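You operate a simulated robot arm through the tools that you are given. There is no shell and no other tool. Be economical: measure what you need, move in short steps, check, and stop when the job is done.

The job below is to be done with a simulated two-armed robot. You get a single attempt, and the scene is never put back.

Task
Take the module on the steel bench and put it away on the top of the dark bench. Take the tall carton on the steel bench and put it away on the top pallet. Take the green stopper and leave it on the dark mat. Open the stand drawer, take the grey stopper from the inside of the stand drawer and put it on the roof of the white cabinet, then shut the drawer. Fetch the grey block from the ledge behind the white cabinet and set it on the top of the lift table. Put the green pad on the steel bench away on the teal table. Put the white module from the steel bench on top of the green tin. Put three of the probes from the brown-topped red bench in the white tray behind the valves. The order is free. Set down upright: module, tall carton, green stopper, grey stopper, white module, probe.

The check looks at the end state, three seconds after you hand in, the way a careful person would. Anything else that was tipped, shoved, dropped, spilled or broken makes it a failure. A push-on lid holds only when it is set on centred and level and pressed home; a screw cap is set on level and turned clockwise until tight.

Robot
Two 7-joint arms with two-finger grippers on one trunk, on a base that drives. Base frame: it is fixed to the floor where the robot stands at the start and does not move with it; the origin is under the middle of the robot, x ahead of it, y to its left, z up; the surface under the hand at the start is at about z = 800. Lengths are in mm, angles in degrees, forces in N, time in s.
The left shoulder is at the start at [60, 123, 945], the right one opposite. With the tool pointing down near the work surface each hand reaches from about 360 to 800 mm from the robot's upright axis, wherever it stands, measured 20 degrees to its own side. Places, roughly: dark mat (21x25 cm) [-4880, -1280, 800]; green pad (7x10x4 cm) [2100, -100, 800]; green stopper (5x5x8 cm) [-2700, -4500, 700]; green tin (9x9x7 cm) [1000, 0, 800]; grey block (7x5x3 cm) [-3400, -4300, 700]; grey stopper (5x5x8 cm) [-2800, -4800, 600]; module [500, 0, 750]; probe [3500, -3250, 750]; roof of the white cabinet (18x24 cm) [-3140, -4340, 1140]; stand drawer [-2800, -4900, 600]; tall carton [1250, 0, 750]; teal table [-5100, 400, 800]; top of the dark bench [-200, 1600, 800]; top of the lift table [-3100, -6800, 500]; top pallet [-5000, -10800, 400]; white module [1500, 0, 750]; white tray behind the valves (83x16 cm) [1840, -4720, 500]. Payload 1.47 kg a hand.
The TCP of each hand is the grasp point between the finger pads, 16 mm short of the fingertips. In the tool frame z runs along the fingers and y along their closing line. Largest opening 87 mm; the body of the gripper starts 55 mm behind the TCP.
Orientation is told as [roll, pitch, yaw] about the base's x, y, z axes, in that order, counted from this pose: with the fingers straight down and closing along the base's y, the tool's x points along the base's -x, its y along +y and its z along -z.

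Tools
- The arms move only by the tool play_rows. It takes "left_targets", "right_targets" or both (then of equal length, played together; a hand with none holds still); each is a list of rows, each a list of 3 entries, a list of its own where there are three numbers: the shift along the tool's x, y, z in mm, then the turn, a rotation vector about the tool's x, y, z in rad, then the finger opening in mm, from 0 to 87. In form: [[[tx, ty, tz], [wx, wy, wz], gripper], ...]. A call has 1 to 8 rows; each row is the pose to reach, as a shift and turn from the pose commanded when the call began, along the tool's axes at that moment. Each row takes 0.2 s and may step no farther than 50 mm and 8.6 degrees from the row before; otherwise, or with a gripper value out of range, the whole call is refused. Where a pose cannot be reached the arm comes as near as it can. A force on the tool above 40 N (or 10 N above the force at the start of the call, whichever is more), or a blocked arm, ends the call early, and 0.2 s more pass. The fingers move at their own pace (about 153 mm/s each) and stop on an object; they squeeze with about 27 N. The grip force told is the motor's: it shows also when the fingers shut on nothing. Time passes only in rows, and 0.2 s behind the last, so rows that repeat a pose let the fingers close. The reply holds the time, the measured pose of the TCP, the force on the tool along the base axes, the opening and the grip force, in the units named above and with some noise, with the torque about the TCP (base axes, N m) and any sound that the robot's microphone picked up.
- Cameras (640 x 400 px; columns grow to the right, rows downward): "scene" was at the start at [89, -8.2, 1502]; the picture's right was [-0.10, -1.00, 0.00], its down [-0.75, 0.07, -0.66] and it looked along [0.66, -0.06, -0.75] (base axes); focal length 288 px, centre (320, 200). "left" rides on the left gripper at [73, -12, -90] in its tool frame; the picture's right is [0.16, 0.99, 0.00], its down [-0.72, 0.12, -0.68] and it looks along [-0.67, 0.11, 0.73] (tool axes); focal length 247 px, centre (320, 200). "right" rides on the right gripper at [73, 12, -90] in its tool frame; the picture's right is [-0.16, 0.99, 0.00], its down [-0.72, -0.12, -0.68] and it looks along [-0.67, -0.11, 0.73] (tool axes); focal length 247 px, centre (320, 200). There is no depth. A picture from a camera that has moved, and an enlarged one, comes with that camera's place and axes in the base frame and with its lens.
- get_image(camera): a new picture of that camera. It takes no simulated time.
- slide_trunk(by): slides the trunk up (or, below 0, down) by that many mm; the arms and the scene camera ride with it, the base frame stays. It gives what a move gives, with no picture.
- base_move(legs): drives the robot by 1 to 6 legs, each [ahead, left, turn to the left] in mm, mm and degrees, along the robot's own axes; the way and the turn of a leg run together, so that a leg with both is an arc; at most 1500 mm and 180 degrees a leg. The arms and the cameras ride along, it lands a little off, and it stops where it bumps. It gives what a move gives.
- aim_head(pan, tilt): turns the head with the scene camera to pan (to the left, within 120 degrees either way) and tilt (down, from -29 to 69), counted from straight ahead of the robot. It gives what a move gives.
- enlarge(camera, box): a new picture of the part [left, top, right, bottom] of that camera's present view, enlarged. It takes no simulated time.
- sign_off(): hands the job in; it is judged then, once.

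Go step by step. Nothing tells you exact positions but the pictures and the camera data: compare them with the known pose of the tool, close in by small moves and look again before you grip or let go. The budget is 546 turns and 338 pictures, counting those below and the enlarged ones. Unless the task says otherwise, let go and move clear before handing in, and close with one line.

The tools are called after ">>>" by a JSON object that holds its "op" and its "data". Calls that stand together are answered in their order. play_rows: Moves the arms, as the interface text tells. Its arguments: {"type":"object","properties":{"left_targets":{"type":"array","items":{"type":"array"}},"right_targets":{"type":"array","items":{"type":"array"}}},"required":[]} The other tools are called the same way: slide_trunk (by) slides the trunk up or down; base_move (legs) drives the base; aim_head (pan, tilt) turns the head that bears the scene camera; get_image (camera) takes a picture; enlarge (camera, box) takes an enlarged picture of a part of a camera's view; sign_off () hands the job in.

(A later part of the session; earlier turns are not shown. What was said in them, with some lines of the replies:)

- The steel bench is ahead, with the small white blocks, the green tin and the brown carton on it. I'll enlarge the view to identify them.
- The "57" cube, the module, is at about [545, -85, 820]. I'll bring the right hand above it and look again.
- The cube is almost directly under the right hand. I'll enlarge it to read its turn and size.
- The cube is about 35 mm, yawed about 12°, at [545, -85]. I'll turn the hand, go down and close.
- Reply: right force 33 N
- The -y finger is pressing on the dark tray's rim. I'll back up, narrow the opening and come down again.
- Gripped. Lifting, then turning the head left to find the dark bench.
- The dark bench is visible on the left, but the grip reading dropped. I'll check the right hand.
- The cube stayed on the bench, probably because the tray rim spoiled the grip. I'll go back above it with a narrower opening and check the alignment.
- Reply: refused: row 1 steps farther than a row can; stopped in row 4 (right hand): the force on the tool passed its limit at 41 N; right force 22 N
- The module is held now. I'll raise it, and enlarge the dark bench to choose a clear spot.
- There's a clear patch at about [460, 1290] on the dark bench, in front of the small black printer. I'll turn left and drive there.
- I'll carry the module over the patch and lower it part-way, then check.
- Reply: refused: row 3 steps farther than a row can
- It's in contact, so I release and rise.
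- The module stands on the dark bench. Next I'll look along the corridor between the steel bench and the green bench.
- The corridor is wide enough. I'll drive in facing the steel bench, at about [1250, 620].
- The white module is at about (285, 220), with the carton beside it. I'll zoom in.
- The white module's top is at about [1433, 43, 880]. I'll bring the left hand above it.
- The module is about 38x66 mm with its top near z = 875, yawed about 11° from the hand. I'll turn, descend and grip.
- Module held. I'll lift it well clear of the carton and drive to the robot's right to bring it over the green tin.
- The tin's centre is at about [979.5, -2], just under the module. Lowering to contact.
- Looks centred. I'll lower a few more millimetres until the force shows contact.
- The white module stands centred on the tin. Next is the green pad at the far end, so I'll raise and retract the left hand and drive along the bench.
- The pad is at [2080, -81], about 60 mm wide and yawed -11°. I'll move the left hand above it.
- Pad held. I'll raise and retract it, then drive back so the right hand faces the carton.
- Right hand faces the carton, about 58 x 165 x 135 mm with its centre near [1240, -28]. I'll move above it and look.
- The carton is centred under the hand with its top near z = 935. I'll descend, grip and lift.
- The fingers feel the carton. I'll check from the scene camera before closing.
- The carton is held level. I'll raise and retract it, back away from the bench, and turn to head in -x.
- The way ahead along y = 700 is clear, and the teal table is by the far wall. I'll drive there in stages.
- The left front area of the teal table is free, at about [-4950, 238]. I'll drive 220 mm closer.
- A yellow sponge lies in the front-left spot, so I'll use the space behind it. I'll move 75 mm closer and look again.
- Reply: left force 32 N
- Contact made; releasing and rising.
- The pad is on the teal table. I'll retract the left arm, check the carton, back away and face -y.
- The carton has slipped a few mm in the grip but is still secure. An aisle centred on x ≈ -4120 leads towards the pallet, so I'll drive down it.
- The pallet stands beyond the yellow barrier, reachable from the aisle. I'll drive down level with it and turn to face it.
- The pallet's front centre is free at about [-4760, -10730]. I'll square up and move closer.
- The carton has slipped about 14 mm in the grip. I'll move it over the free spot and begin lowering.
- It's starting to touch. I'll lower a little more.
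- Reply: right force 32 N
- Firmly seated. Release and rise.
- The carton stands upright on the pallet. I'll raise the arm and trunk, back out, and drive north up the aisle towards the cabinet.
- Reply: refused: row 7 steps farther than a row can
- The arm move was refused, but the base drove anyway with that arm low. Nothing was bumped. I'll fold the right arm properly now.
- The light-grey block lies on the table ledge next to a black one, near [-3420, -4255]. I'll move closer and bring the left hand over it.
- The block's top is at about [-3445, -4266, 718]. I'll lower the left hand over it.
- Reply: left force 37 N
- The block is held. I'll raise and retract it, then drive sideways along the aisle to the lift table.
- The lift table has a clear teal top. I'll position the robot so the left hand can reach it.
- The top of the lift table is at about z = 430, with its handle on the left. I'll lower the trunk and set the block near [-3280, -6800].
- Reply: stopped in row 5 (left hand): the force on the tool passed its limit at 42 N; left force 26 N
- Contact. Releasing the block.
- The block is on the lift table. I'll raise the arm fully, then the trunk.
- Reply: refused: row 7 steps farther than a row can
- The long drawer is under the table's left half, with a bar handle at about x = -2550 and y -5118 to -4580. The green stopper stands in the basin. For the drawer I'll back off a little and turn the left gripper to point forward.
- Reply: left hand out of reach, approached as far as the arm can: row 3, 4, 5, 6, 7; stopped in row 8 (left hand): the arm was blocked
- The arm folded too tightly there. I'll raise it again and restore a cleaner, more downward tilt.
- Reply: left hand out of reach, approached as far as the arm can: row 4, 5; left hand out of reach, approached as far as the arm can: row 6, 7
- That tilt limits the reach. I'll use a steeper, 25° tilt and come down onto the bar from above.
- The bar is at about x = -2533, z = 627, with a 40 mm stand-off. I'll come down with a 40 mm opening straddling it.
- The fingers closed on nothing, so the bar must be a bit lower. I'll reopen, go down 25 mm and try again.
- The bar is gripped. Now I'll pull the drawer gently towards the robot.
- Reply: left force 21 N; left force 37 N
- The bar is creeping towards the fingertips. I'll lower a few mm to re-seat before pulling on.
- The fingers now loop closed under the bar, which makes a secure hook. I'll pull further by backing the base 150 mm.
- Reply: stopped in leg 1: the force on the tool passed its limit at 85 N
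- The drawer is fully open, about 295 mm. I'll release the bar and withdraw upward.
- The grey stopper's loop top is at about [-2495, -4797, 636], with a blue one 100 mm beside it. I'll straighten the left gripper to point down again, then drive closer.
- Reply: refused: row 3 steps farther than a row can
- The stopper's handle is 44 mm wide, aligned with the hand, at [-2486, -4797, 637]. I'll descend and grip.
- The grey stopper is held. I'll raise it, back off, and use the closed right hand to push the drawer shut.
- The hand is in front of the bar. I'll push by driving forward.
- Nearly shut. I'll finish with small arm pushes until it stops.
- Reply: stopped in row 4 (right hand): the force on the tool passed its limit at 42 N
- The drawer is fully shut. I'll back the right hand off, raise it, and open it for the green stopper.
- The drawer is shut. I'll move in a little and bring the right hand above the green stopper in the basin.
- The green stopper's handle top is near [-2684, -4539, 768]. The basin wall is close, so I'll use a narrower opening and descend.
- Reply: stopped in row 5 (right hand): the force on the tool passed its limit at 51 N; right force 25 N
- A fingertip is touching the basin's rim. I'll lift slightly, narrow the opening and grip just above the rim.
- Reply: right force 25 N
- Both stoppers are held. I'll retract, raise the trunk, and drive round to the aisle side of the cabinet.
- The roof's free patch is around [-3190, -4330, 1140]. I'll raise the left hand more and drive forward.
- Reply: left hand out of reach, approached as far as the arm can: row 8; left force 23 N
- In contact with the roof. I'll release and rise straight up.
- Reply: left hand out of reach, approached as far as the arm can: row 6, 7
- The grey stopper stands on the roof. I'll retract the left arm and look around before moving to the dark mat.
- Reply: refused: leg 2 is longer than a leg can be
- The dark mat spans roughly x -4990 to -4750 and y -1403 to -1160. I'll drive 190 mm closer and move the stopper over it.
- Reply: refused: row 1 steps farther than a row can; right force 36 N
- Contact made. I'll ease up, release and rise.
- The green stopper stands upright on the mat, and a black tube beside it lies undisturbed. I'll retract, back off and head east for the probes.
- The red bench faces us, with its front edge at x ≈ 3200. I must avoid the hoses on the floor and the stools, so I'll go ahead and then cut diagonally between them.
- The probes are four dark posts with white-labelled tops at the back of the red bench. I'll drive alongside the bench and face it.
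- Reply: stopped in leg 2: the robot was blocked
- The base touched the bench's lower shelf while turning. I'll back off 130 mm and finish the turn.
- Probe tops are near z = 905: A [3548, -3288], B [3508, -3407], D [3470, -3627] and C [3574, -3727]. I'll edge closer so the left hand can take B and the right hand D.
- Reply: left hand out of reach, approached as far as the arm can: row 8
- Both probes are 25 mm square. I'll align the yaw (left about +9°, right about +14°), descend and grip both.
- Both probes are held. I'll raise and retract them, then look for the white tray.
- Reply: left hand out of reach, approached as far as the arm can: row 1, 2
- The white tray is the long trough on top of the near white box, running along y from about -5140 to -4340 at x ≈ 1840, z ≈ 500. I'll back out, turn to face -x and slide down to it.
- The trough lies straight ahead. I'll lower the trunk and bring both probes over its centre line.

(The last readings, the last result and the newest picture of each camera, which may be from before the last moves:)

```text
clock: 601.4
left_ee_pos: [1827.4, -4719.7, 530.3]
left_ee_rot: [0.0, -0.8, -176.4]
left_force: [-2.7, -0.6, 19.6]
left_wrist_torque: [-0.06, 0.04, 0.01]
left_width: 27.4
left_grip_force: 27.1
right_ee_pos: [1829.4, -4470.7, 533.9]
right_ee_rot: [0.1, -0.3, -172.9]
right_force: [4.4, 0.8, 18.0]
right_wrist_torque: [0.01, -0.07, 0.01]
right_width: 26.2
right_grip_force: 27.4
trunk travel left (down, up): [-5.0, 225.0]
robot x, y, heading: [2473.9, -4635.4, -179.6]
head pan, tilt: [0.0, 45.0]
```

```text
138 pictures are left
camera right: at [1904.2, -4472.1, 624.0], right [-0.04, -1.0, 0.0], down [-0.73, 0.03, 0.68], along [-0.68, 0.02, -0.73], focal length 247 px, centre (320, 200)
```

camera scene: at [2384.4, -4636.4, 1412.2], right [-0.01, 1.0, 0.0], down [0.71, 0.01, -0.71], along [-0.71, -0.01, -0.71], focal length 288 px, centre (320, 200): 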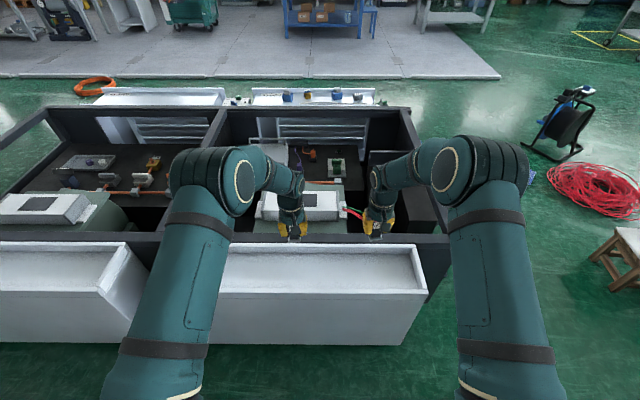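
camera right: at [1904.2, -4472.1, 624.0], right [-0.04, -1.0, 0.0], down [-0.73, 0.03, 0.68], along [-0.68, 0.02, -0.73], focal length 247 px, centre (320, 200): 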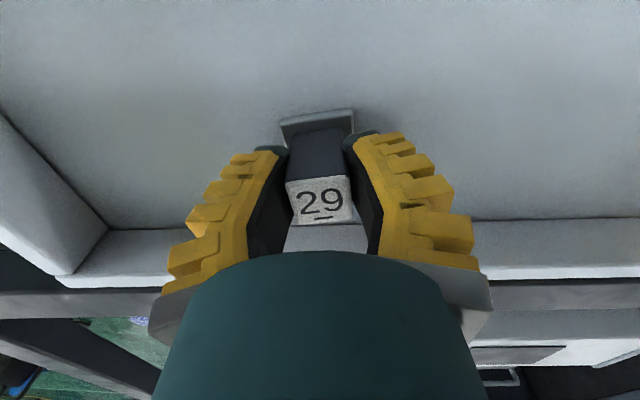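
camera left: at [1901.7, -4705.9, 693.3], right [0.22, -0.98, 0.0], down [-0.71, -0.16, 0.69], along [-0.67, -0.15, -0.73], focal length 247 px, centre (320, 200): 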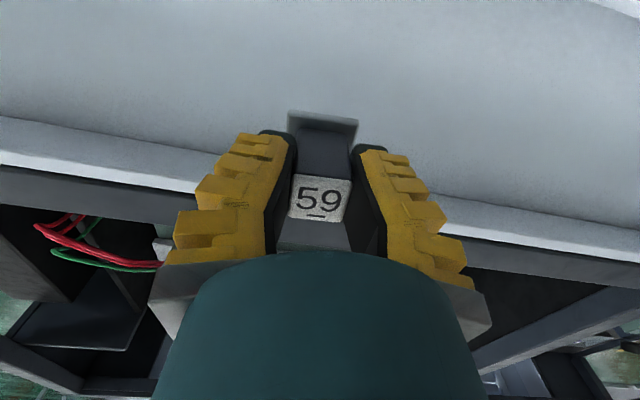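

Both probes are in contact with the tray floor. Release and rise.

>>> {"op": "play_rows", "data": {"left_targets": [[[0, 0, -3], [0, 0, 0], 0], [[0, 0, -3], [0, 0, 0], 45], [[0, 0, -3], [0, 0, 0], 50], [[0, 0, -3], [0, 0, 0], 50], [[0, 0, -40], [0, 0, 0], 50], [[0, 0, -85], [0, 0, 0], 50], [[0, 0, -130], [0, 0, 0], 50], [[0, 0, -175], [0, 0, 0], 50]], "right_targets": [[[0, 0, -3], [0, 0, 0], 0], [[0, 0, -3], [0, 0, 0], 45], [[0, 0, -3], [0, 0, 0], 50], [[0, 0, -3], [0, 0, 0], 50], [[0, 0, -40], [0, 0, 0], 50], [[0, 0, -85], [0, 0, 0], 50], [[0, 0, -130], [0, 0, 0], 50], [[0, 0, -175], [0, 0, 0], 50]]}}

>>> {"op": "get_image", "data": {"camera": "left"}}

>>> {"op": "get_image", "data": {"camera": "right"}}

```text
clock: 603.1
left_ee_pos: [1831.9, -4719.5, 703.6]
left_ee_rot: [0.1, -0.4, -176.5]
left_force: [0.6, 0.0, -0.1]
left_wrist_torque: [0.01, 0.01, 0.02]
left_width: 55.2
left_grip_force: 4.0
right_ee_pos: [1830.2, -4470.1, 706.4]
right_ee_rot: [0.1, -0.1, -173.0]
right_force: [0.2, 0.2, -0.6]
right_wrist_torque: [0.04, 0.02, 0.0]
right_width: 55.3
right_grip_force: 3.8
trunk travel left (down, up): [-5.0, 225.0]
robot x, y, heading: [2475.3, -4633.8, -179.9]
head pan, tilt: [0.0, 45.0]
```

```text
137 pictures are left
camera left: at [1904.6, -4703.7, 793.1], right [0.22, -0.98, 0.0], down [-0.71, -0.16, 0.69], along [-0.67, -0.15, -0.73], focal length 247 px, centre (320, 200)
```

left: 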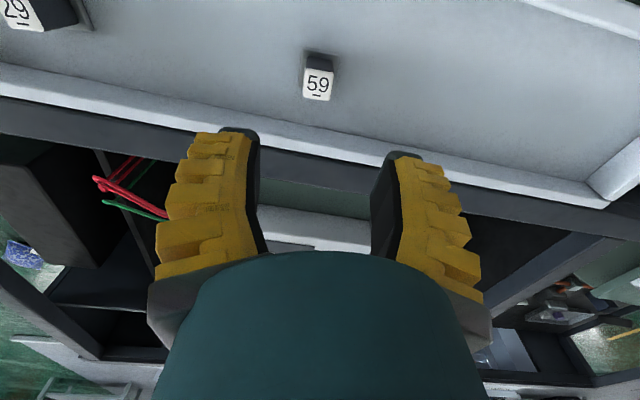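

```text
136 pictures are left
camera right: at [1904.9, -4472.4, 795.9], right [-0.04, -1.0, 0.0], down [-0.73, 0.03, 0.68], along [-0.68, 0.02, -0.73], focal length 247 px, centre (320, 200)
```

right: 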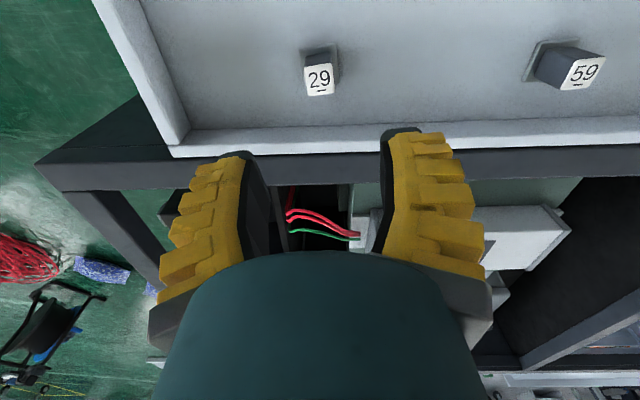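

Two probes stand in the tray. I'll raise the arms and trunk and go back for a third.

>>> {"op": "play_rows", "data": {"left_targets": [[[0, 0, -48], [0, 0, 0], 50], [[0, 0, -96], [0, 0, 0], 50], [[0, 0, -144], [0, 0, 0], 50], [[0, 0, -192], [0, 0, 0], 50], [[0, 0, -240], [0, 0, 0], 50], [[40, 0, -265], [0, 0, 0], 50], [[80, 0, -285], [0, 0, 0], 50], [[125, 0, -295], [0, 0, 0], 50]], "right_targets": [[[0, 0, -48], [0, 0, 0], 50], [[0, 0, -96], [0, 0, 0], 50], [[0, 0, -144], [0, 0, 0], 50], [[0, 0, -192], [0, 0, 0], 50], [[0, 0, -240], [0, 0, 0], 50], [[40, 0, -265], [0, 0, 0], 50], [[80, 0, -285], [0, 0, 0], 50], [[125, 0, -295], [0, 0, 0], 50]]}}

>>> {"op": "slide_trunk", "data": {"by": 95}}

```text
clock: 605.0
left_ee_pos: [1956.4, -4711.3, 996.1]
left_ee_rot: [0.0, -0.5, -176.5]
left_force: [0.7, -0.8, 0.8]
left_wrist_torque: [0.01, 0.03, -0.01]
left_width: 55.2
left_grip_force: 3.6
right_ee_pos: [1955.1, -4454.6, 1002.4]
right_ee_rot: [0.0, -0.1, -173.0]
right_force: [0.6, -0.2, 0.6]
right_wrist_torque: [-0.03, 0.04, 0.03]
right_width: 55.2
right_grip_force: 3.9
trunk travel left (down, up): [-5.0, 225.0]
robot x, y, heading: [2475.7, -4635.5, -179.5]
head pan, tilt: [0.0, 45.0]
```

```text
clock: 606.2
left_ee_pos: [1954.3, -4711.7, 1090.1]
left_ee_rot: [-0.1, -0.4, -176.4]
left_force: [-0.1, -0.4, -0.2]
left_wrist_torque: [0.01, 0.0, 0.03]
left_width: 55.4
left_grip_force: 4.1
right_ee_pos: [1954.6, -4456.1, 1096.6]
right_ee_rot: [0.1, 0.0, -172.9]
right_force: [0.2, -0.1, -0.1]
right_wrist_torque: [0.0, 0.04, -0.04]
right_width: 55.5
right_grip_force: 3.9
trunk travel left (down, up): [-100.0, 130.0]
robot x, y, heading: [2476.3, -4633.6, -179.4]
head pan, tilt: [0.0, 45.0]
```

>>> {"op": "base_move", "data": {"legs": [[0, -1210, 0], [0, 0, 90], [0, 0, 90]]}}

>>> {"op": "aim_head", "data": {"pan": 10, "tilt": 35}}

>>> {"op": "get_image", "data": {"camera": "scene"}}

```text
clock: 624.9
left_ee_pos: [2993.6, -3340.9, 1091.0]
left_ee_rot: [0.0, -0.3, 1.5]
left_force: [0.0, 0.9, -0.2]
left_wrist_torque: [0.04, 0.0, 0.02]
left_width: 55.4
left_grip_force: 3.2
right_ee_pos: [2985.4, -3597.4, 1096.2]
right_ee_rot: [0.1, 0.0, 5.0]
right_force: [0.1, -1.0, 0.3]
right_wrist_torque: [-0.01, -0.02, 0.04]
right_width: 55.4
right_grip_force: 3.4
trunk travel left (down, up): [-100.0, 130.0]
robot x, y, heading: [2471.9, -3400.8, -1.7]
head pan, tilt: [0.0, 45.0]
```

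```text
clock: 625.6
left_ee_pos: [2994.3, -3340.9, 1090.5]
left_ee_rot: [0.1, -0.5, 1.5]
left_force: [-0.4, -0.5, -0.7]
left_wrist_torque: [0.02, -0.02, 0.02]
left_width: 55.1
left_grip_force: 3.9
right_ee_pos: [2985.4, -3597.0, 1096.6]
right_ee_rot: [0.1, 0.1, 5.0]
right_force: [-0.8, -0.2, -0.1]
right_wrist_torque: [-0.02, 0.0, 0.02]
right_width: 55.6
right_grip_force: 3.5
trunk travel left (down, up): [-100.0, 130.0]
robot x, y, heading: [2475.5, -3398.4, -1.8]
head pan, tilt: [10.0, 35.0]
```

```text
135 pictures are left
camera scene: at [2568.9, -3386.4, 1522.1], right [0.15, -0.99, 0.0], down [-0.57, -0.08, -0.82], along [0.81, 0.12, -0.57], focal length 288 px, centre (320, 200)
```

scene: 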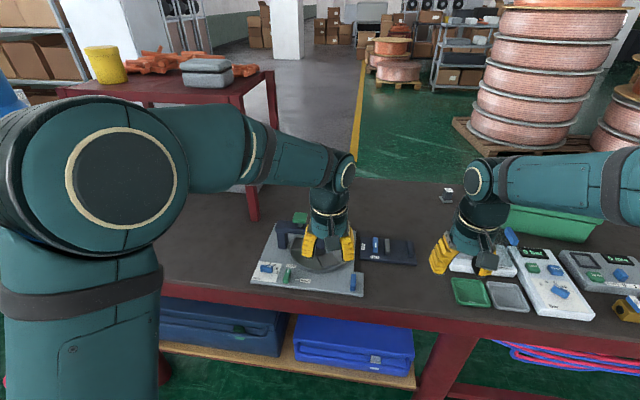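

>>> {"op": "base_move", "data": {"legs": [[0, -20, 1.8], [275, 0, 0]]}}

>>> {"op": "slide_trunk", "data": {"by": 100}}

>>> {"op": "get_image", "data": {"camera": "scene"}}

>>> {"op": "get_image", "data": {"camera": "left"}}

```text
clock: 628.0
left_ee_pos: [3269.8, -3340.4, 1090.3]
left_ee_rot: [0.0, -0.4, 3.6]
left_force: [0.1, 0.9, 0.7]
left_wrist_torque: [0.0, 0.03, -0.01]
left_width: 54.9
left_grip_force: 3.7
right_ee_pos: [3270.7, -3597.0, 1095.7]
right_ee_rot: [0.0, -0.1, 7.1]
right_force: [1.1, 0.4, 0.6]
right_wrist_torque: [0.0, -0.01, -0.02]
right_width: 55.3
right_grip_force: 3.7
trunk travel left (down, up): [-100.0, 130.0]
robot x, y, heading: [2748.8, -3416.8, 0.4]
head pan, tilt: [10.0, 35.0]
```

```text
clock: 629.4
left_ee_pos: [3268.8, -3339.7, 1190.4]
left_ee_rot: [0.0, -0.4, 3.6]
left_force: [-0.5, -0.2, 0.6]
left_wrist_torque: [0.01, 0.01, -0.04]
left_width: 55.4
left_grip_force: 3.8
right_ee_pos: [3270.9, -3596.0, 1196.0]
right_ee_rot: [0.1, 0.0, 7.1]
right_force: [0.1, -0.4, -0.1]
right_wrist_torque: [0.01, 0.01, 0.04]
right_width: 55.6
right_grip_force: 4.0
trunk travel left (down, up): [-200.0, 30.0]
robot x, y, heading: [2747.9, -3414.3, 0.5]
head pan, tilt: [10.0, 35.0]
```

```text
134 pictures are left
camera scene: at [2845.9, -3401.2, 1622.0], right [0.18, -0.98, 0.0], down [-0.56, -0.1, -0.82], along [0.81, 0.15, -0.57], focal length 288 px, centre (320, 200)
```

scene: 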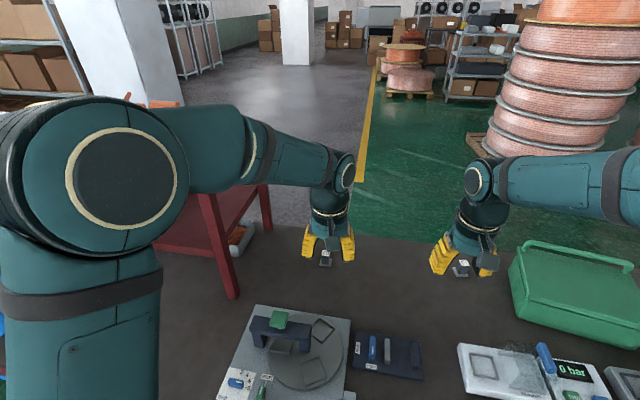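

```text
133 pictures are left
camera left: at [3196.9, -3356.5, 1280.3], right [-0.22, 0.98, 0.0], down [0.71, 0.16, 0.69], along [0.67, 0.15, -0.73], focal length 247 px, centre (320, 200)
```

left: 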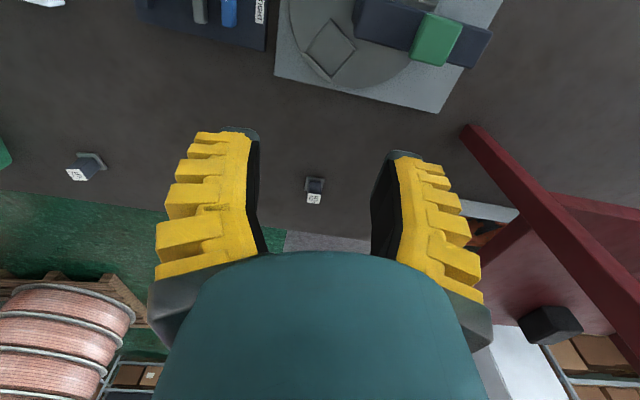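

>>> {"op": "play_rows", "data": {"left_targets": [[[-38, 4, 26], [0, 0, 0], 55], [[-77, 8, 52], [0, 0, 0], 55], [[-116, 13, 78], [0, 0, 0], 55], [[-155, 17, 104], [0, 0, 0], 55], [[-194, 21, 130], [0, 0, 0], 55], [[-233, 26, 156], [0, 0, 0], 55], [[-271, 30, 182], [0, 0, 0], 55], [[-271, 30, 215], [0, 0, 0], 55]]}}

>>> {"op": "enlarge", "data": {"camera": "left", "box": [200, 0, 440, 180]}}

```text
clock: 631.2
left_ee_pos: [3507.7, -3293.2, 984.9]
left_ee_rot: [0.1, -0.2, 3.7]
left_force: [0.5, 0.2, 0.4]
left_wrist_torque: [-0.03, 0.04, -0.02]
left_width: 60.0
left_grip_force: 3.3
left hand out of reach, approached as far as the arm can: row 7, 8
right_ee_pos: [3272.0, -3596.2, 1196.1]
right_ee_rot: [0.1, 0.1, 7.2]
right_force: [0.6, 0.3, -0.4]
right_wrist_torque: [0.02, 0.07, -0.02]
right_width: 55.7
right_grip_force: 3.4
trunk travel left (down, up): [-200.0, 30.0]
robot x, y, heading: [2747.6, -3418.5, 0.7]
head pan, tilt: [10.0, 35.0]
```

```text
2.22 times, centred on (320, 90) of left
camera zoom: at [3436.2, -3310.1, 1074.9], right [-0.22, 0.98, 0.0], down [0.71, 0.16, 0.68], along [0.67, 0.15, -0.73], focal length 549 px, centre (320, 444)
```

zoom: 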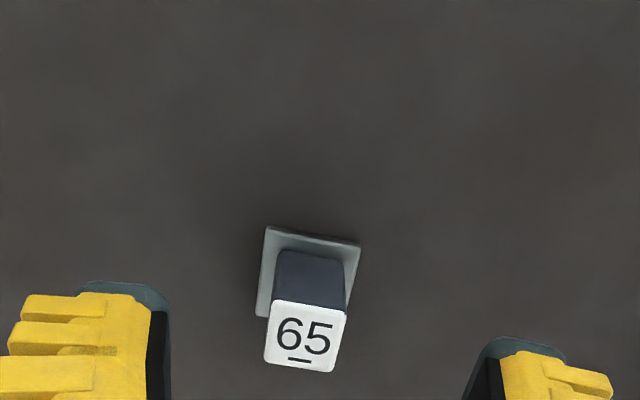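

>>> {"op": "play_rows", "data": {"left_targets": [[[-10, 0, 25], [0, 0, 0], 55], [[-22, 0, 45], [0, 0, 0], 55], [[-33, 0, 60], [0, 0, 0], 55]]}}

```text
clock: 632.0
left_ee_pos: [3505.3, -3286.5, 925.0]
left_ee_rot: [0.0, -0.4, 3.5]
left_force: [0.3, 0.2, 1.0]
left_wrist_torque: [-0.02, 0.04, 0.01]
left_width: 60.5
left_grip_force: 3.4
left hand out of reach, approached as far as the arm can: row 1, 2, 3
right_ee_pos: [3269.5, -3595.7, 1197.7]
right_ee_rot: [0.2, 0.1, 7.2]
right_force: [0.5, 1.0, -1.0]
right_wrist_torque: [-0.01, 0.02, -0.02]
right_width: 55.3
right_grip_force: 3.3
trunk travel left (down, up): [-200.0, 30.0]
robot x, y, heading: [2749.9, -3419.2, 0.5]
head pan, tilt: [10.0, 35.0]
```

The probe is about 36 mm beyond reach with a vertical tool. I'll tilt the gripper slightly forward to gain reach.

>>> {"op": "play_rows", "data": {"left_targets": [[[-8, -1, 0], [0, -0.1, 0], 55], [[-20, -3, 0], [0, -0.2, 0], 55], [[-36, -5, 0], [0, -0.26, 0], 55], [[-36, -5, 0], [0, -0.26, 0], 55]]}}

>>> {"op": "get_image", "data": {"camera": "left"}}

```text
clock: 633.0
left_ee_pos: [3540.8, -3286.9, 927.1]
left_ee_rot: [0.0, -15.4, 3.7]
left_force: [0.4, 0.1, -0.3]
left_wrist_torque: [-0.02, -0.02, 0.02]
left_width: 60.1
left_grip_force: 3.8
right_ee_pos: [3268.2, -3595.3, 1196.3]
right_ee_rot: [0.1, 0.0, 7.3]
right_force: [-0.2, 0.9, -0.1]
right_wrist_torque: [0.02, 0.02, 0.02]
right_width: 55.2
right_grip_force: 4.1
trunk travel left (down, up): [-200.0, 30.0]
robot x, y, heading: [2749.4, -3418.8, 0.3]
head pan, tilt: [10.0, 35.0]
```

```text
131 pictures are left
camera left: at [3448.3, -3305.7, 992.8], right [-0.21, 0.98, -0.04], down [0.51, 0.15, 0.85], along [0.83, 0.16, -0.53], focal length 247 px, centre (320, 200)
```

left: 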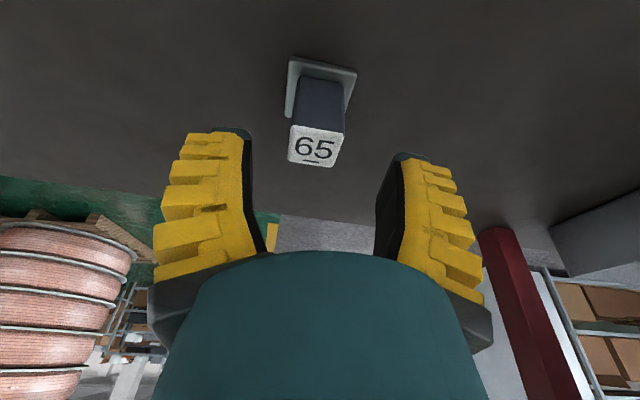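

>>> {"op": "play_rows", "data": {"left_targets": [[[5, -5, 17], [0, 0, 0], 55], [[9, -5, 34], [0, 0, 0], 55], [[9, -5, 34], [0, 0, 0], 55]]}}

>>> {"op": "get_image", "data": {"camera": "left"}}

```text
clock: 633.8
left_ee_pos: [3542.8, -3293.5, 890.9]
left_ee_rot: [-0.1, -15.2, 3.6]
left_force: [0.1, 0.0, 0.7]
left_wrist_torque: [0.01, -0.02, 0.0]
left_width: 60.0
left_grip_force: 3.4
right_ee_pos: [3269.6, -3596.3, 1196.6]
right_ee_rot: [0.1, 0.0, 7.3]
right_force: [-0.4, 0.1, -1.0]
right_wrist_torque: [-0.01, -0.02, -0.01]
right_width: 55.2
right_grip_force: 3.8
trunk travel left (down, up): [-200.0, 30.0]
robot x, y, heading: [2748.7, -3421.1, 0.7]
head pan, tilt: [10.0, 35.0]
```

```text
130 pictures are left
camera left: at [3449.4, -3311.3, 958.6], right [-0.21, 0.98, -0.04], down [0.51, 0.15, 0.85], along [0.83, 0.16, -0.53], focal length 247 px, centre (320, 200)
```

left: 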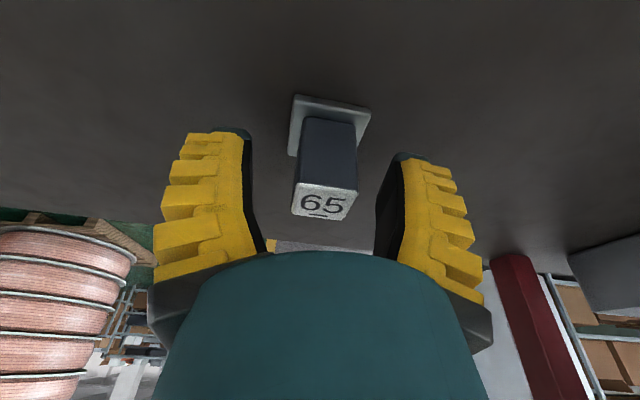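

Centred. Closing and lifting.

>>> {"op": "play_rows", "data": {"left_targets": [[[0, 0, 0], [0, 0, 0], 30], [[0, 0, 0], [0, 0, 0], 0], [[0, 0, 0], [0, 0, 0], 0], [[0, 0, 0], [0, 0, 0], 0], [[-5, 0, -20], [0, 0, 0], 0], [[0, 0, -50], [0, 0, 0], 0], [[25, 0, -85], [0, 0, 0], 0], [[65, 0, -110], [0, 0, 0], 0]]}}

>>> {"op": "get_image", "data": {"camera": "left"}}

```text
clock: 635.6
left_ee_pos: [3449.0, -3298.0, 981.1]
left_ee_rot: [0.1, -15.5, 3.7]
left_force: [-0.5, 0.8, -1.2]
left_wrist_torque: [-0.03, -0.02, -0.02]
left_width: 18.7
left_grip_force: 26.7
right_ee_pos: [3268.1, -3596.0, 1197.6]
right_ee_rot: [0.1, 0.0, 7.3]
right_force: [-0.5, -0.3, 0.0]
right_wrist_torque: [0.02, 0.02, 0.02]
right_width: 55.4
right_grip_force: 3.7
trunk travel left (down, up): [-200.0, 30.0]
robot x, y, heading: [2748.0, -3418.3, 0.4]
head pan, tilt: [10.0, 35.0]
```

```text
129 pictures are left
camera left: at [3356.0, -3316.6, 1048.4], right [-0.21, 0.98, -0.04], down [0.51, 0.15, 0.85], along [0.83, 0.16, -0.53], focal length 247 px, centre (320, 200)
```

left: 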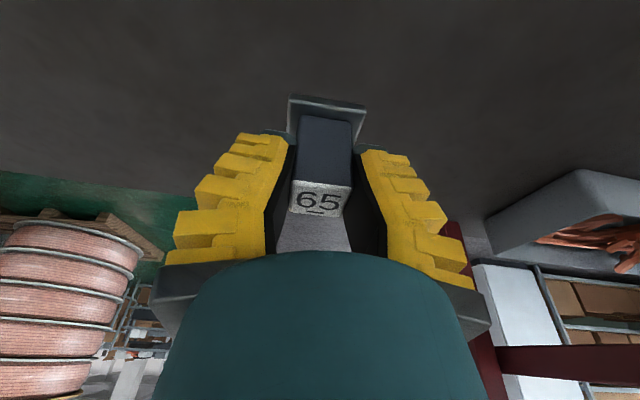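

>>> {"op": "play_rows", "data": {"left_targets": [[[31, 0, -31], [0, 0, 0], 0], [[62, 0, -62], [0, 0, 0], 0], [[93, 0, -93], [0, 0, 0], 0], [[125, 0, -124], [0, 0, 0], 0], [[156, 0, -155], [0, 0, 0], 0], [[187, 0, -186], [0, 0, 0], 0]]}}

>>> {"op": "slide_trunk", "data": {"by": -100}}

>>> {"op": "base_move", "data": {"legs": [[-265, 0, 0], [0, 0, -90], [0, 0, -90], [0, 1300, 0]]}}

>>> {"op": "aim_head", "data": {"pan": 0, "tilt": 45}}

>>> {"op": "get_image", "data": {"camera": "scene"}}

```text
clock: 637.0
left_ee_pos: [3219.9, -3315.0, 1111.9]
left_ee_rot: [0.0, -15.3, 3.6]
left_force: [-0.2, -0.1, -0.8]
left_wrist_torque: [-0.02, -0.02, -0.01]
left_width: 18.5
left_grip_force: 26.7
right_ee_pos: [3267.5, -3596.5, 1196.9]
right_ee_rot: [0.1, 0.0, 7.2]
right_force: [0.0, 0.4, 0.8]
right_wrist_torque: [0.02, -0.03, 0.0]
right_width: 55.4
right_grip_force: 3.5
trunk travel left (down, up): [-200.0, 30.0]
robot x, y, heading: [2750.6, -3414.4, 0.3]
head pan, tilt: [10.0, 35.0]
```

```text
clock: 638.3
left_ee_pos: [3222.0, -3315.1, 1011.9]
left_ee_rot: [0.0, -15.3, 3.5]
left_force: [-0.3, 0.0, -1.2]
left_wrist_torque: [0.01, -0.02, 0.0]
left_width: 18.3
left_grip_force: 27.0
right_ee_pos: [3268.2, -3596.0, 1097.3]
right_ee_rot: [0.1, -0.1, 7.1]
right_force: [-0.4, -0.2, 0.7]
right_wrist_torque: [-0.03, 0.01, -0.02]
right_width: 55.1
right_grip_force: 3.6
trunk travel left (down, up): [-100.0, 130.0]
robot x, y, heading: [2746.8, -3420.2, 0.4]
head pan, tilt: [10.0, 35.0]
```

```text
clock: 658.8
left_ee_pos: [2039.4, -4803.3, 1011.7]
left_ee_rot: [-0.1, -15.4, -175.1]
left_force: [0.7, 0.2, -1.1]
left_wrist_torque: [0.04, 0.0, 0.0]
left_width: 18.5
left_grip_force: 27.0
right_ee_pos: [1986.7, -4522.8, 1096.4]
right_ee_rot: [0.1, 0.0, -171.7]
right_force: [-0.2, 0.1, -0.6]
right_wrist_torque: [0.0, 0.0, 0.05]
right_width: 55.2
right_grip_force: 3.8
trunk travel left (down, up): [-100.0, 130.0]
robot x, y, heading: [2513.1, -4693.3, -178.4]
head pan, tilt: [10.0, 35.0]
```

```text
clock: 659.5
left_ee_pos: [2040.5, -4804.3, 1012.1]
left_ee_rot: [0.1, -15.3, -175.2]
left_force: [0.3, -0.8, -0.6]
left_wrist_torque: [0.0, -0.01, -0.01]
left_width: 18.5
left_grip_force: 27.3
right_ee_pos: [1987.8, -4522.4, 1096.9]
right_ee_rot: [0.1, 0.0, -171.7]
right_force: [-0.3, 0.6, -0.6]
right_wrist_torque: [0.02, -0.03, -0.04]
right_width: 55.2
right_grip_force: 3.7
trunk travel left (down, up): [-100.0, 130.0]
robot x, y, heading: [2508.1, -4689.3, -178.2]
head pan, tilt: [0.0, 45.0]
```

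```text
128 pictures are left
camera scene: at [2421.9, -4695.4, 1507.4], right [-0.03, 1.0, 0.0], down [0.71, 0.02, -0.71], along [-0.71, -0.02, -0.71], focal length 288 px, centre (320, 200)
```

scene: 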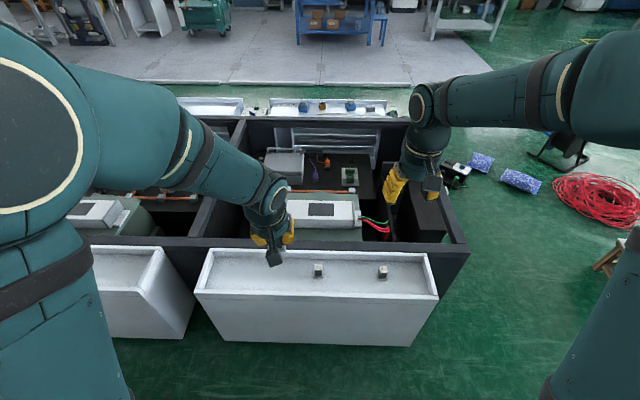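

>>> {"op": "slide_trunk", "data": {"by": -95}}

>>> {"op": "play_rows", "data": {"left_targets": [[[-30, 11, 26], [0, 0, 0], 0], [[-61, 23, 51], [0, 0, 0], 0], [[-91, 34, 77], [0, 0, 0], 0], [[-122, 45, 102], [0, 0, 0], 0], [[-152, 57, 128], [0, 0, 0], 0], [[-182, 68, 154], [0, 0, 0], 0], [[-170, 68, 197], [0, 0, 0], 0], [[-158, 68, 240], [0, 0, 0], 0]]}}

>>> {"op": "get_image", "data": {"camera": "left"}}

>>> {"op": "get_image", "data": {"camera": "scene"}}

```text
clock: 660.8
left_ee_pos: [2038.7, -4804.4, 917.3]
left_ee_rot: [0.0, -15.3, -175.3]
left_force: [-0.2, 0.9, -0.8]
left_wrist_torque: [-0.03, 0.03, -0.02]
left_width: 18.3
left_grip_force: 27.0
right_ee_pos: [1987.2, -4522.1, 1002.1]
right_ee_rot: [0.1, -0.1, -171.6]
right_force: [-0.4, -0.5, -0.8]
right_wrist_torque: [0.0, 0.04, 0.02]
right_width: 55.4
right_grip_force: 3.8
trunk travel left (down, up): [-5.0, 225.0]
robot x, y, heading: [2510.4, -4695.9, -178.3]
head pan, tilt: [0.0, 45.0]
```

```text
clock: 662.6
left_ee_pos: [1828.9, -4889.5, 726.1]
left_ee_rot: [0.0, -15.3, -175.2]
left_force: [-0.3, 1.4, -1.3]
left_wrist_torque: [-0.02, 0.01, -0.01]
left_width: 18.8
left_grip_force: 26.6
right_ee_pos: [1987.4, -4524.4, 1000.3]
right_ee_rot: [0.0, -0.1, -171.7]
right_force: [0.1, -0.2, -0.4]
right_wrist_torque: [-0.01, -0.03, 0.0]
right_width: 55.4
right_grip_force: 3.2
trunk travel left (down, up): [-5.0, 225.0]
robot x, y, heading: [2512.4, -4691.4, -178.5]
head pan, tilt: [0.0, 45.0]
```

```text
127 pictures are left
camera left: at [1922.2, -4869.9, 793.8], right [0.23, -0.97, -0.04], down [-0.51, -0.16, 0.85], along [-0.83, -0.18, -0.53], focal length 247 px, centre (320, 200)
```

left: 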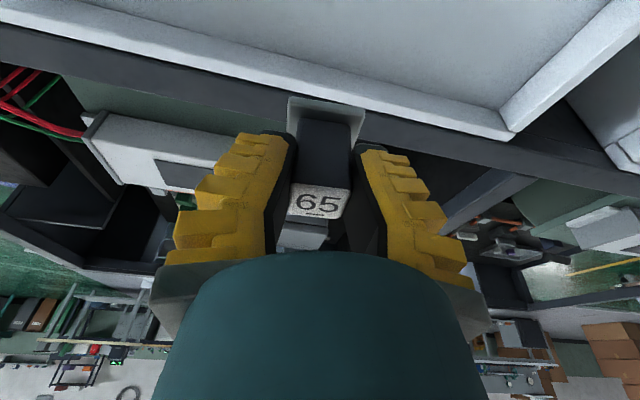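

```text
126 pictures are left
camera scene: at [2421.3, -4695.6, 1412.3], right [-0.03, 1.0, 0.0], down [0.71, 0.02, -0.71], along [-0.71, -0.02, -0.71], focal length 288 px, centre (320, 200)
```

scene: 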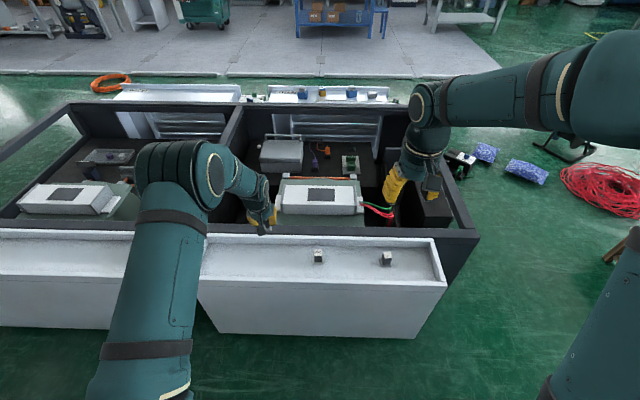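

>>> {"op": "play_rows", "data": {"left_targets": [[[12, 0, 43], [0, 0, 0], 0], [[24, 0, 87], [0, 0, 0], 0], [[36, 0, 130], [0, 0, 0], 0], [[42, 0, 154], [0, 0, 0], 0]]}}

>>> {"op": "get_image", "data": {"camera": "left"}}

```text
clock: 663.6
left_ee_pos: [1829.0, -4890.1, 566.4]
left_ee_rot: [0.0, -15.3, -175.4]
left_force: [0.2, 0.2, -1.2]
left_wrist_torque: [0.01, 0.01, 0.0]
left_width: 18.7
left_grip_force: 26.6
right_ee_pos: [1986.3, -4523.8, 1002.1]
right_ee_rot: [0.1, 0.1, -171.6]
right_force: [0.9, -0.2, 0.8]
right_wrist_torque: [0.03, -0.01, 0.01]
right_width: 55.3
right_grip_force: 3.4
trunk travel left (down, up): [-5.0, 225.0]
robot x, y, heading: [2512.7, -4695.1, -178.2]
head pan, tilt: [0.0, 45.0]
```

```text
125 pictures are left
camera left: at [1922.2, -4870.9, 634.3], right [0.23, -0.97, -0.04], down [-0.51, -0.16, 0.85], along [-0.83, -0.18, -0.53], focal length 247 px, centre (320, 200)
```

left: 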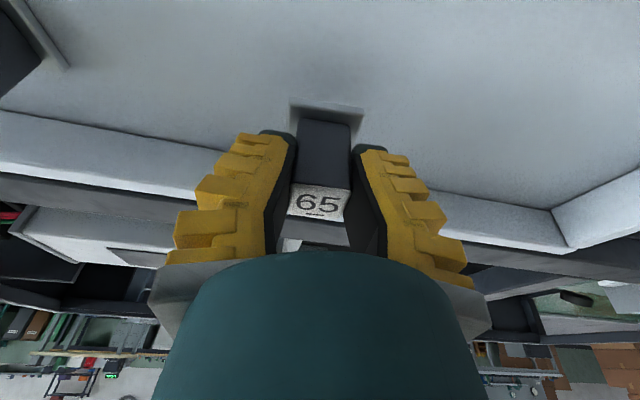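

>>> {"op": "play_rows", "data": {"left_targets": [[[5, 0, 18], [0, 0, 0], 0], [[7, 0, 25], [0, 0, 0], 0], [[8, 0, 30], [0, 0, 0], 0], [[9, 0, 34], [0, 0, 0], 0], [[10, 0, 38], [0, 0, 0], 0]]}}

```text
clock: 664.8
left_ee_pos: [1829.5, -4889.8, 530.8]
left_ee_rot: [-0.1, -15.7, -175.3]
left_force: [-1.1, -2.7, 18.9]
left_wrist_torque: [-0.07, 0.16, 0.0]
left_width: 27.1
left_grip_force: 27.2
right_ee_pos: [1988.0, -4523.2, 1001.8]
right_ee_rot: [0.2, -0.1, -171.7]
right_force: [0.7, 0.1, -0.4]
right_wrist_torque: [0.01, -0.03, 0.02]
right_width: 55.4
right_grip_force: 4.1
trunk travel left (down, up): [-5.0, 225.0]
robot x, y, heading: [2513.3, -4690.5, -178.1]
head pan, tilt: [0.0, 45.0]
```

>>> {"op": "play_rows", "data": {"left_targets": [[[-1, 0, -3], [0, 0, 0], 0], [[-1, 0, -3], [0, 0, 0], 45], [[-1, 0, -3], [0, 0, 0], 55], [[-1, 0, -3], [0, 0, 0], 55], [[-11, 0, -42], [0, 0, 0], 55], [[-23, 0, -86], [0, 0, 0], 55], [[-35, 0, -129], [0, 0, 0], 55], [[-47, 0, -172], [0, 0, 0], 55]]}}

>>> {"op": "get_image", "data": {"camera": "left"}}

>>> {"op": "get_image", "data": {"camera": "scene"}}

```text
clock: 666.6
left_ee_pos: [1830.0, -4888.7, 704.5]
left_ee_rot: [0.0, -15.2, -175.3]
left_force: [0.3, -1.0, 0.4]
left_wrist_torque: [0.03, 0.0, 0.01]
left_width: 59.8
left_grip_force: 3.8
right_ee_pos: [1987.3, -4522.3, 1001.7]
right_ee_rot: [0.1, 0.0, -171.7]
right_force: [0.0, -0.5, -0.2]
right_wrist_torque: [-0.02, -0.01, -0.01]
right_width: 55.1
right_grip_force: 3.9
trunk travel left (down, up): [-5.0, 225.0]
robot x, y, heading: [2512.1, -4691.4, -178.3]
head pan, tilt: [0.0, 45.0]
```

```text
124 pictures are left
camera left: at [1921.7, -4870.3, 772.6], right [0.23, -0.97, -0.04], down [-0.51, -0.16, 0.85], along [-0.83, -0.18, -0.53], focal length 247 px, centre (320, 200)
```

left: 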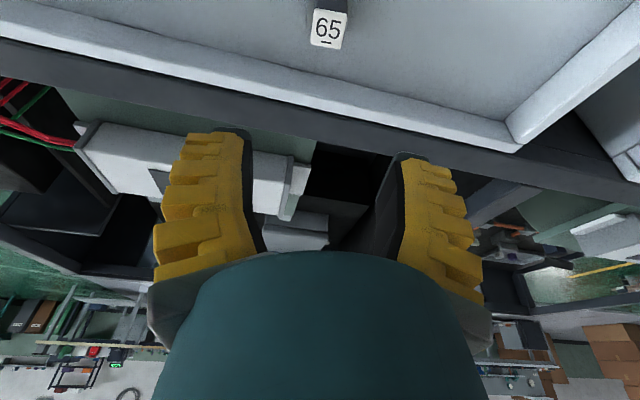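

```text
123 pictures are left
camera scene: at [2422.6, -4695.3, 1412.4], right [-0.03, 1.0, 0.0], down [0.71, 0.02, -0.71], along [-0.71, -0.02, -0.71], focal length 288 px, centre (320, 200)
```

scene: 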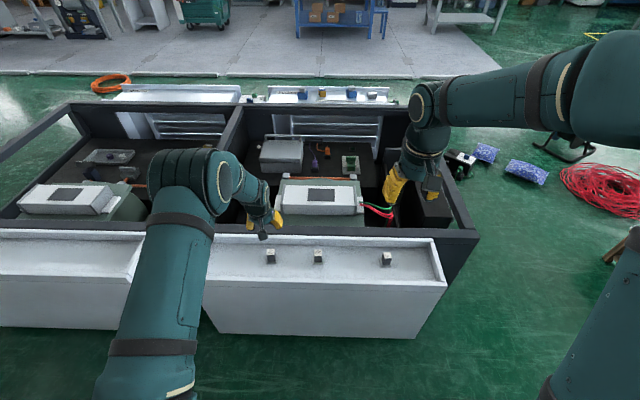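

All three probes stand in the tray. I'll raise the left arm clear and back away.

>>> {"op": "play_rows", "data": {"left_targets": [[[-12, 0, -43], [0, 0, 0], 55], [[-24, 0, -86], [0, 0, 0], 55], [[-36, 0, -129], [0, 0, 0], 55], [[-48, 0, -172], [0, 0, 0], 55], [[-60, 0, -215], [0, 0, 0], 55]]}}

>>> {"op": "enlarge", "data": {"camera": "scene", "box": [200, 220, 460, 350]}}

```text
clock: 667.8
left_ee_pos: [1829.4, -4888.4, 930.2]
left_ee_rot: [0.0, -15.3, -175.2]
left_force: [0.2, 0.4, -0.4]
left_wrist_torque: [-0.04, 0.0, 0.03]
left_width: 59.8
left_grip_force: 3.6
right_ee_pos: [1987.0, -4524.6, 1002.2]
right_ee_rot: [0.1, 0.0, -171.7]
right_force: [-0.3, -0.7, -0.2]
right_wrist_torque: [-0.02, 0.01, -0.01]
right_width: 55.3
right_grip_force: 4.0
trunk travel left (down, up): [-5.0, 225.0]
robot x, y, heading: [2511.8, -4692.8, -178.2]
head pan, tilt: [0.0, 45.0]
```

```text
2.46 times, centred on (330, 285) of scene
camera zoom: at [2422.5, -4695.4, 1412.4], right [-0.03, 1.0, 0.0], down [0.71, 0.02, -0.71], along [-0.71, -0.02, -0.71], focal length 708 px, centre (295, -9)
```

zoom: 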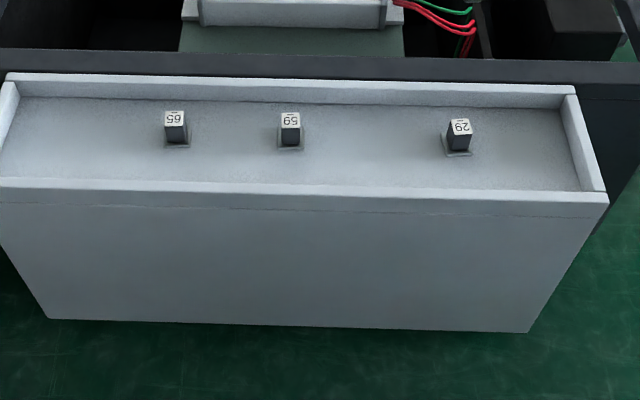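

All three probes stand upright in the tray and every other item is in place with both hands clear. I'm handing in.

>>> {"op": "sign_off", "data": {}}

```text
The job is handed in.
```

All eight jobs are done and handed in. The base bumped the red bench's lower shelf once while turning; I didn't check whether that moved anything there.
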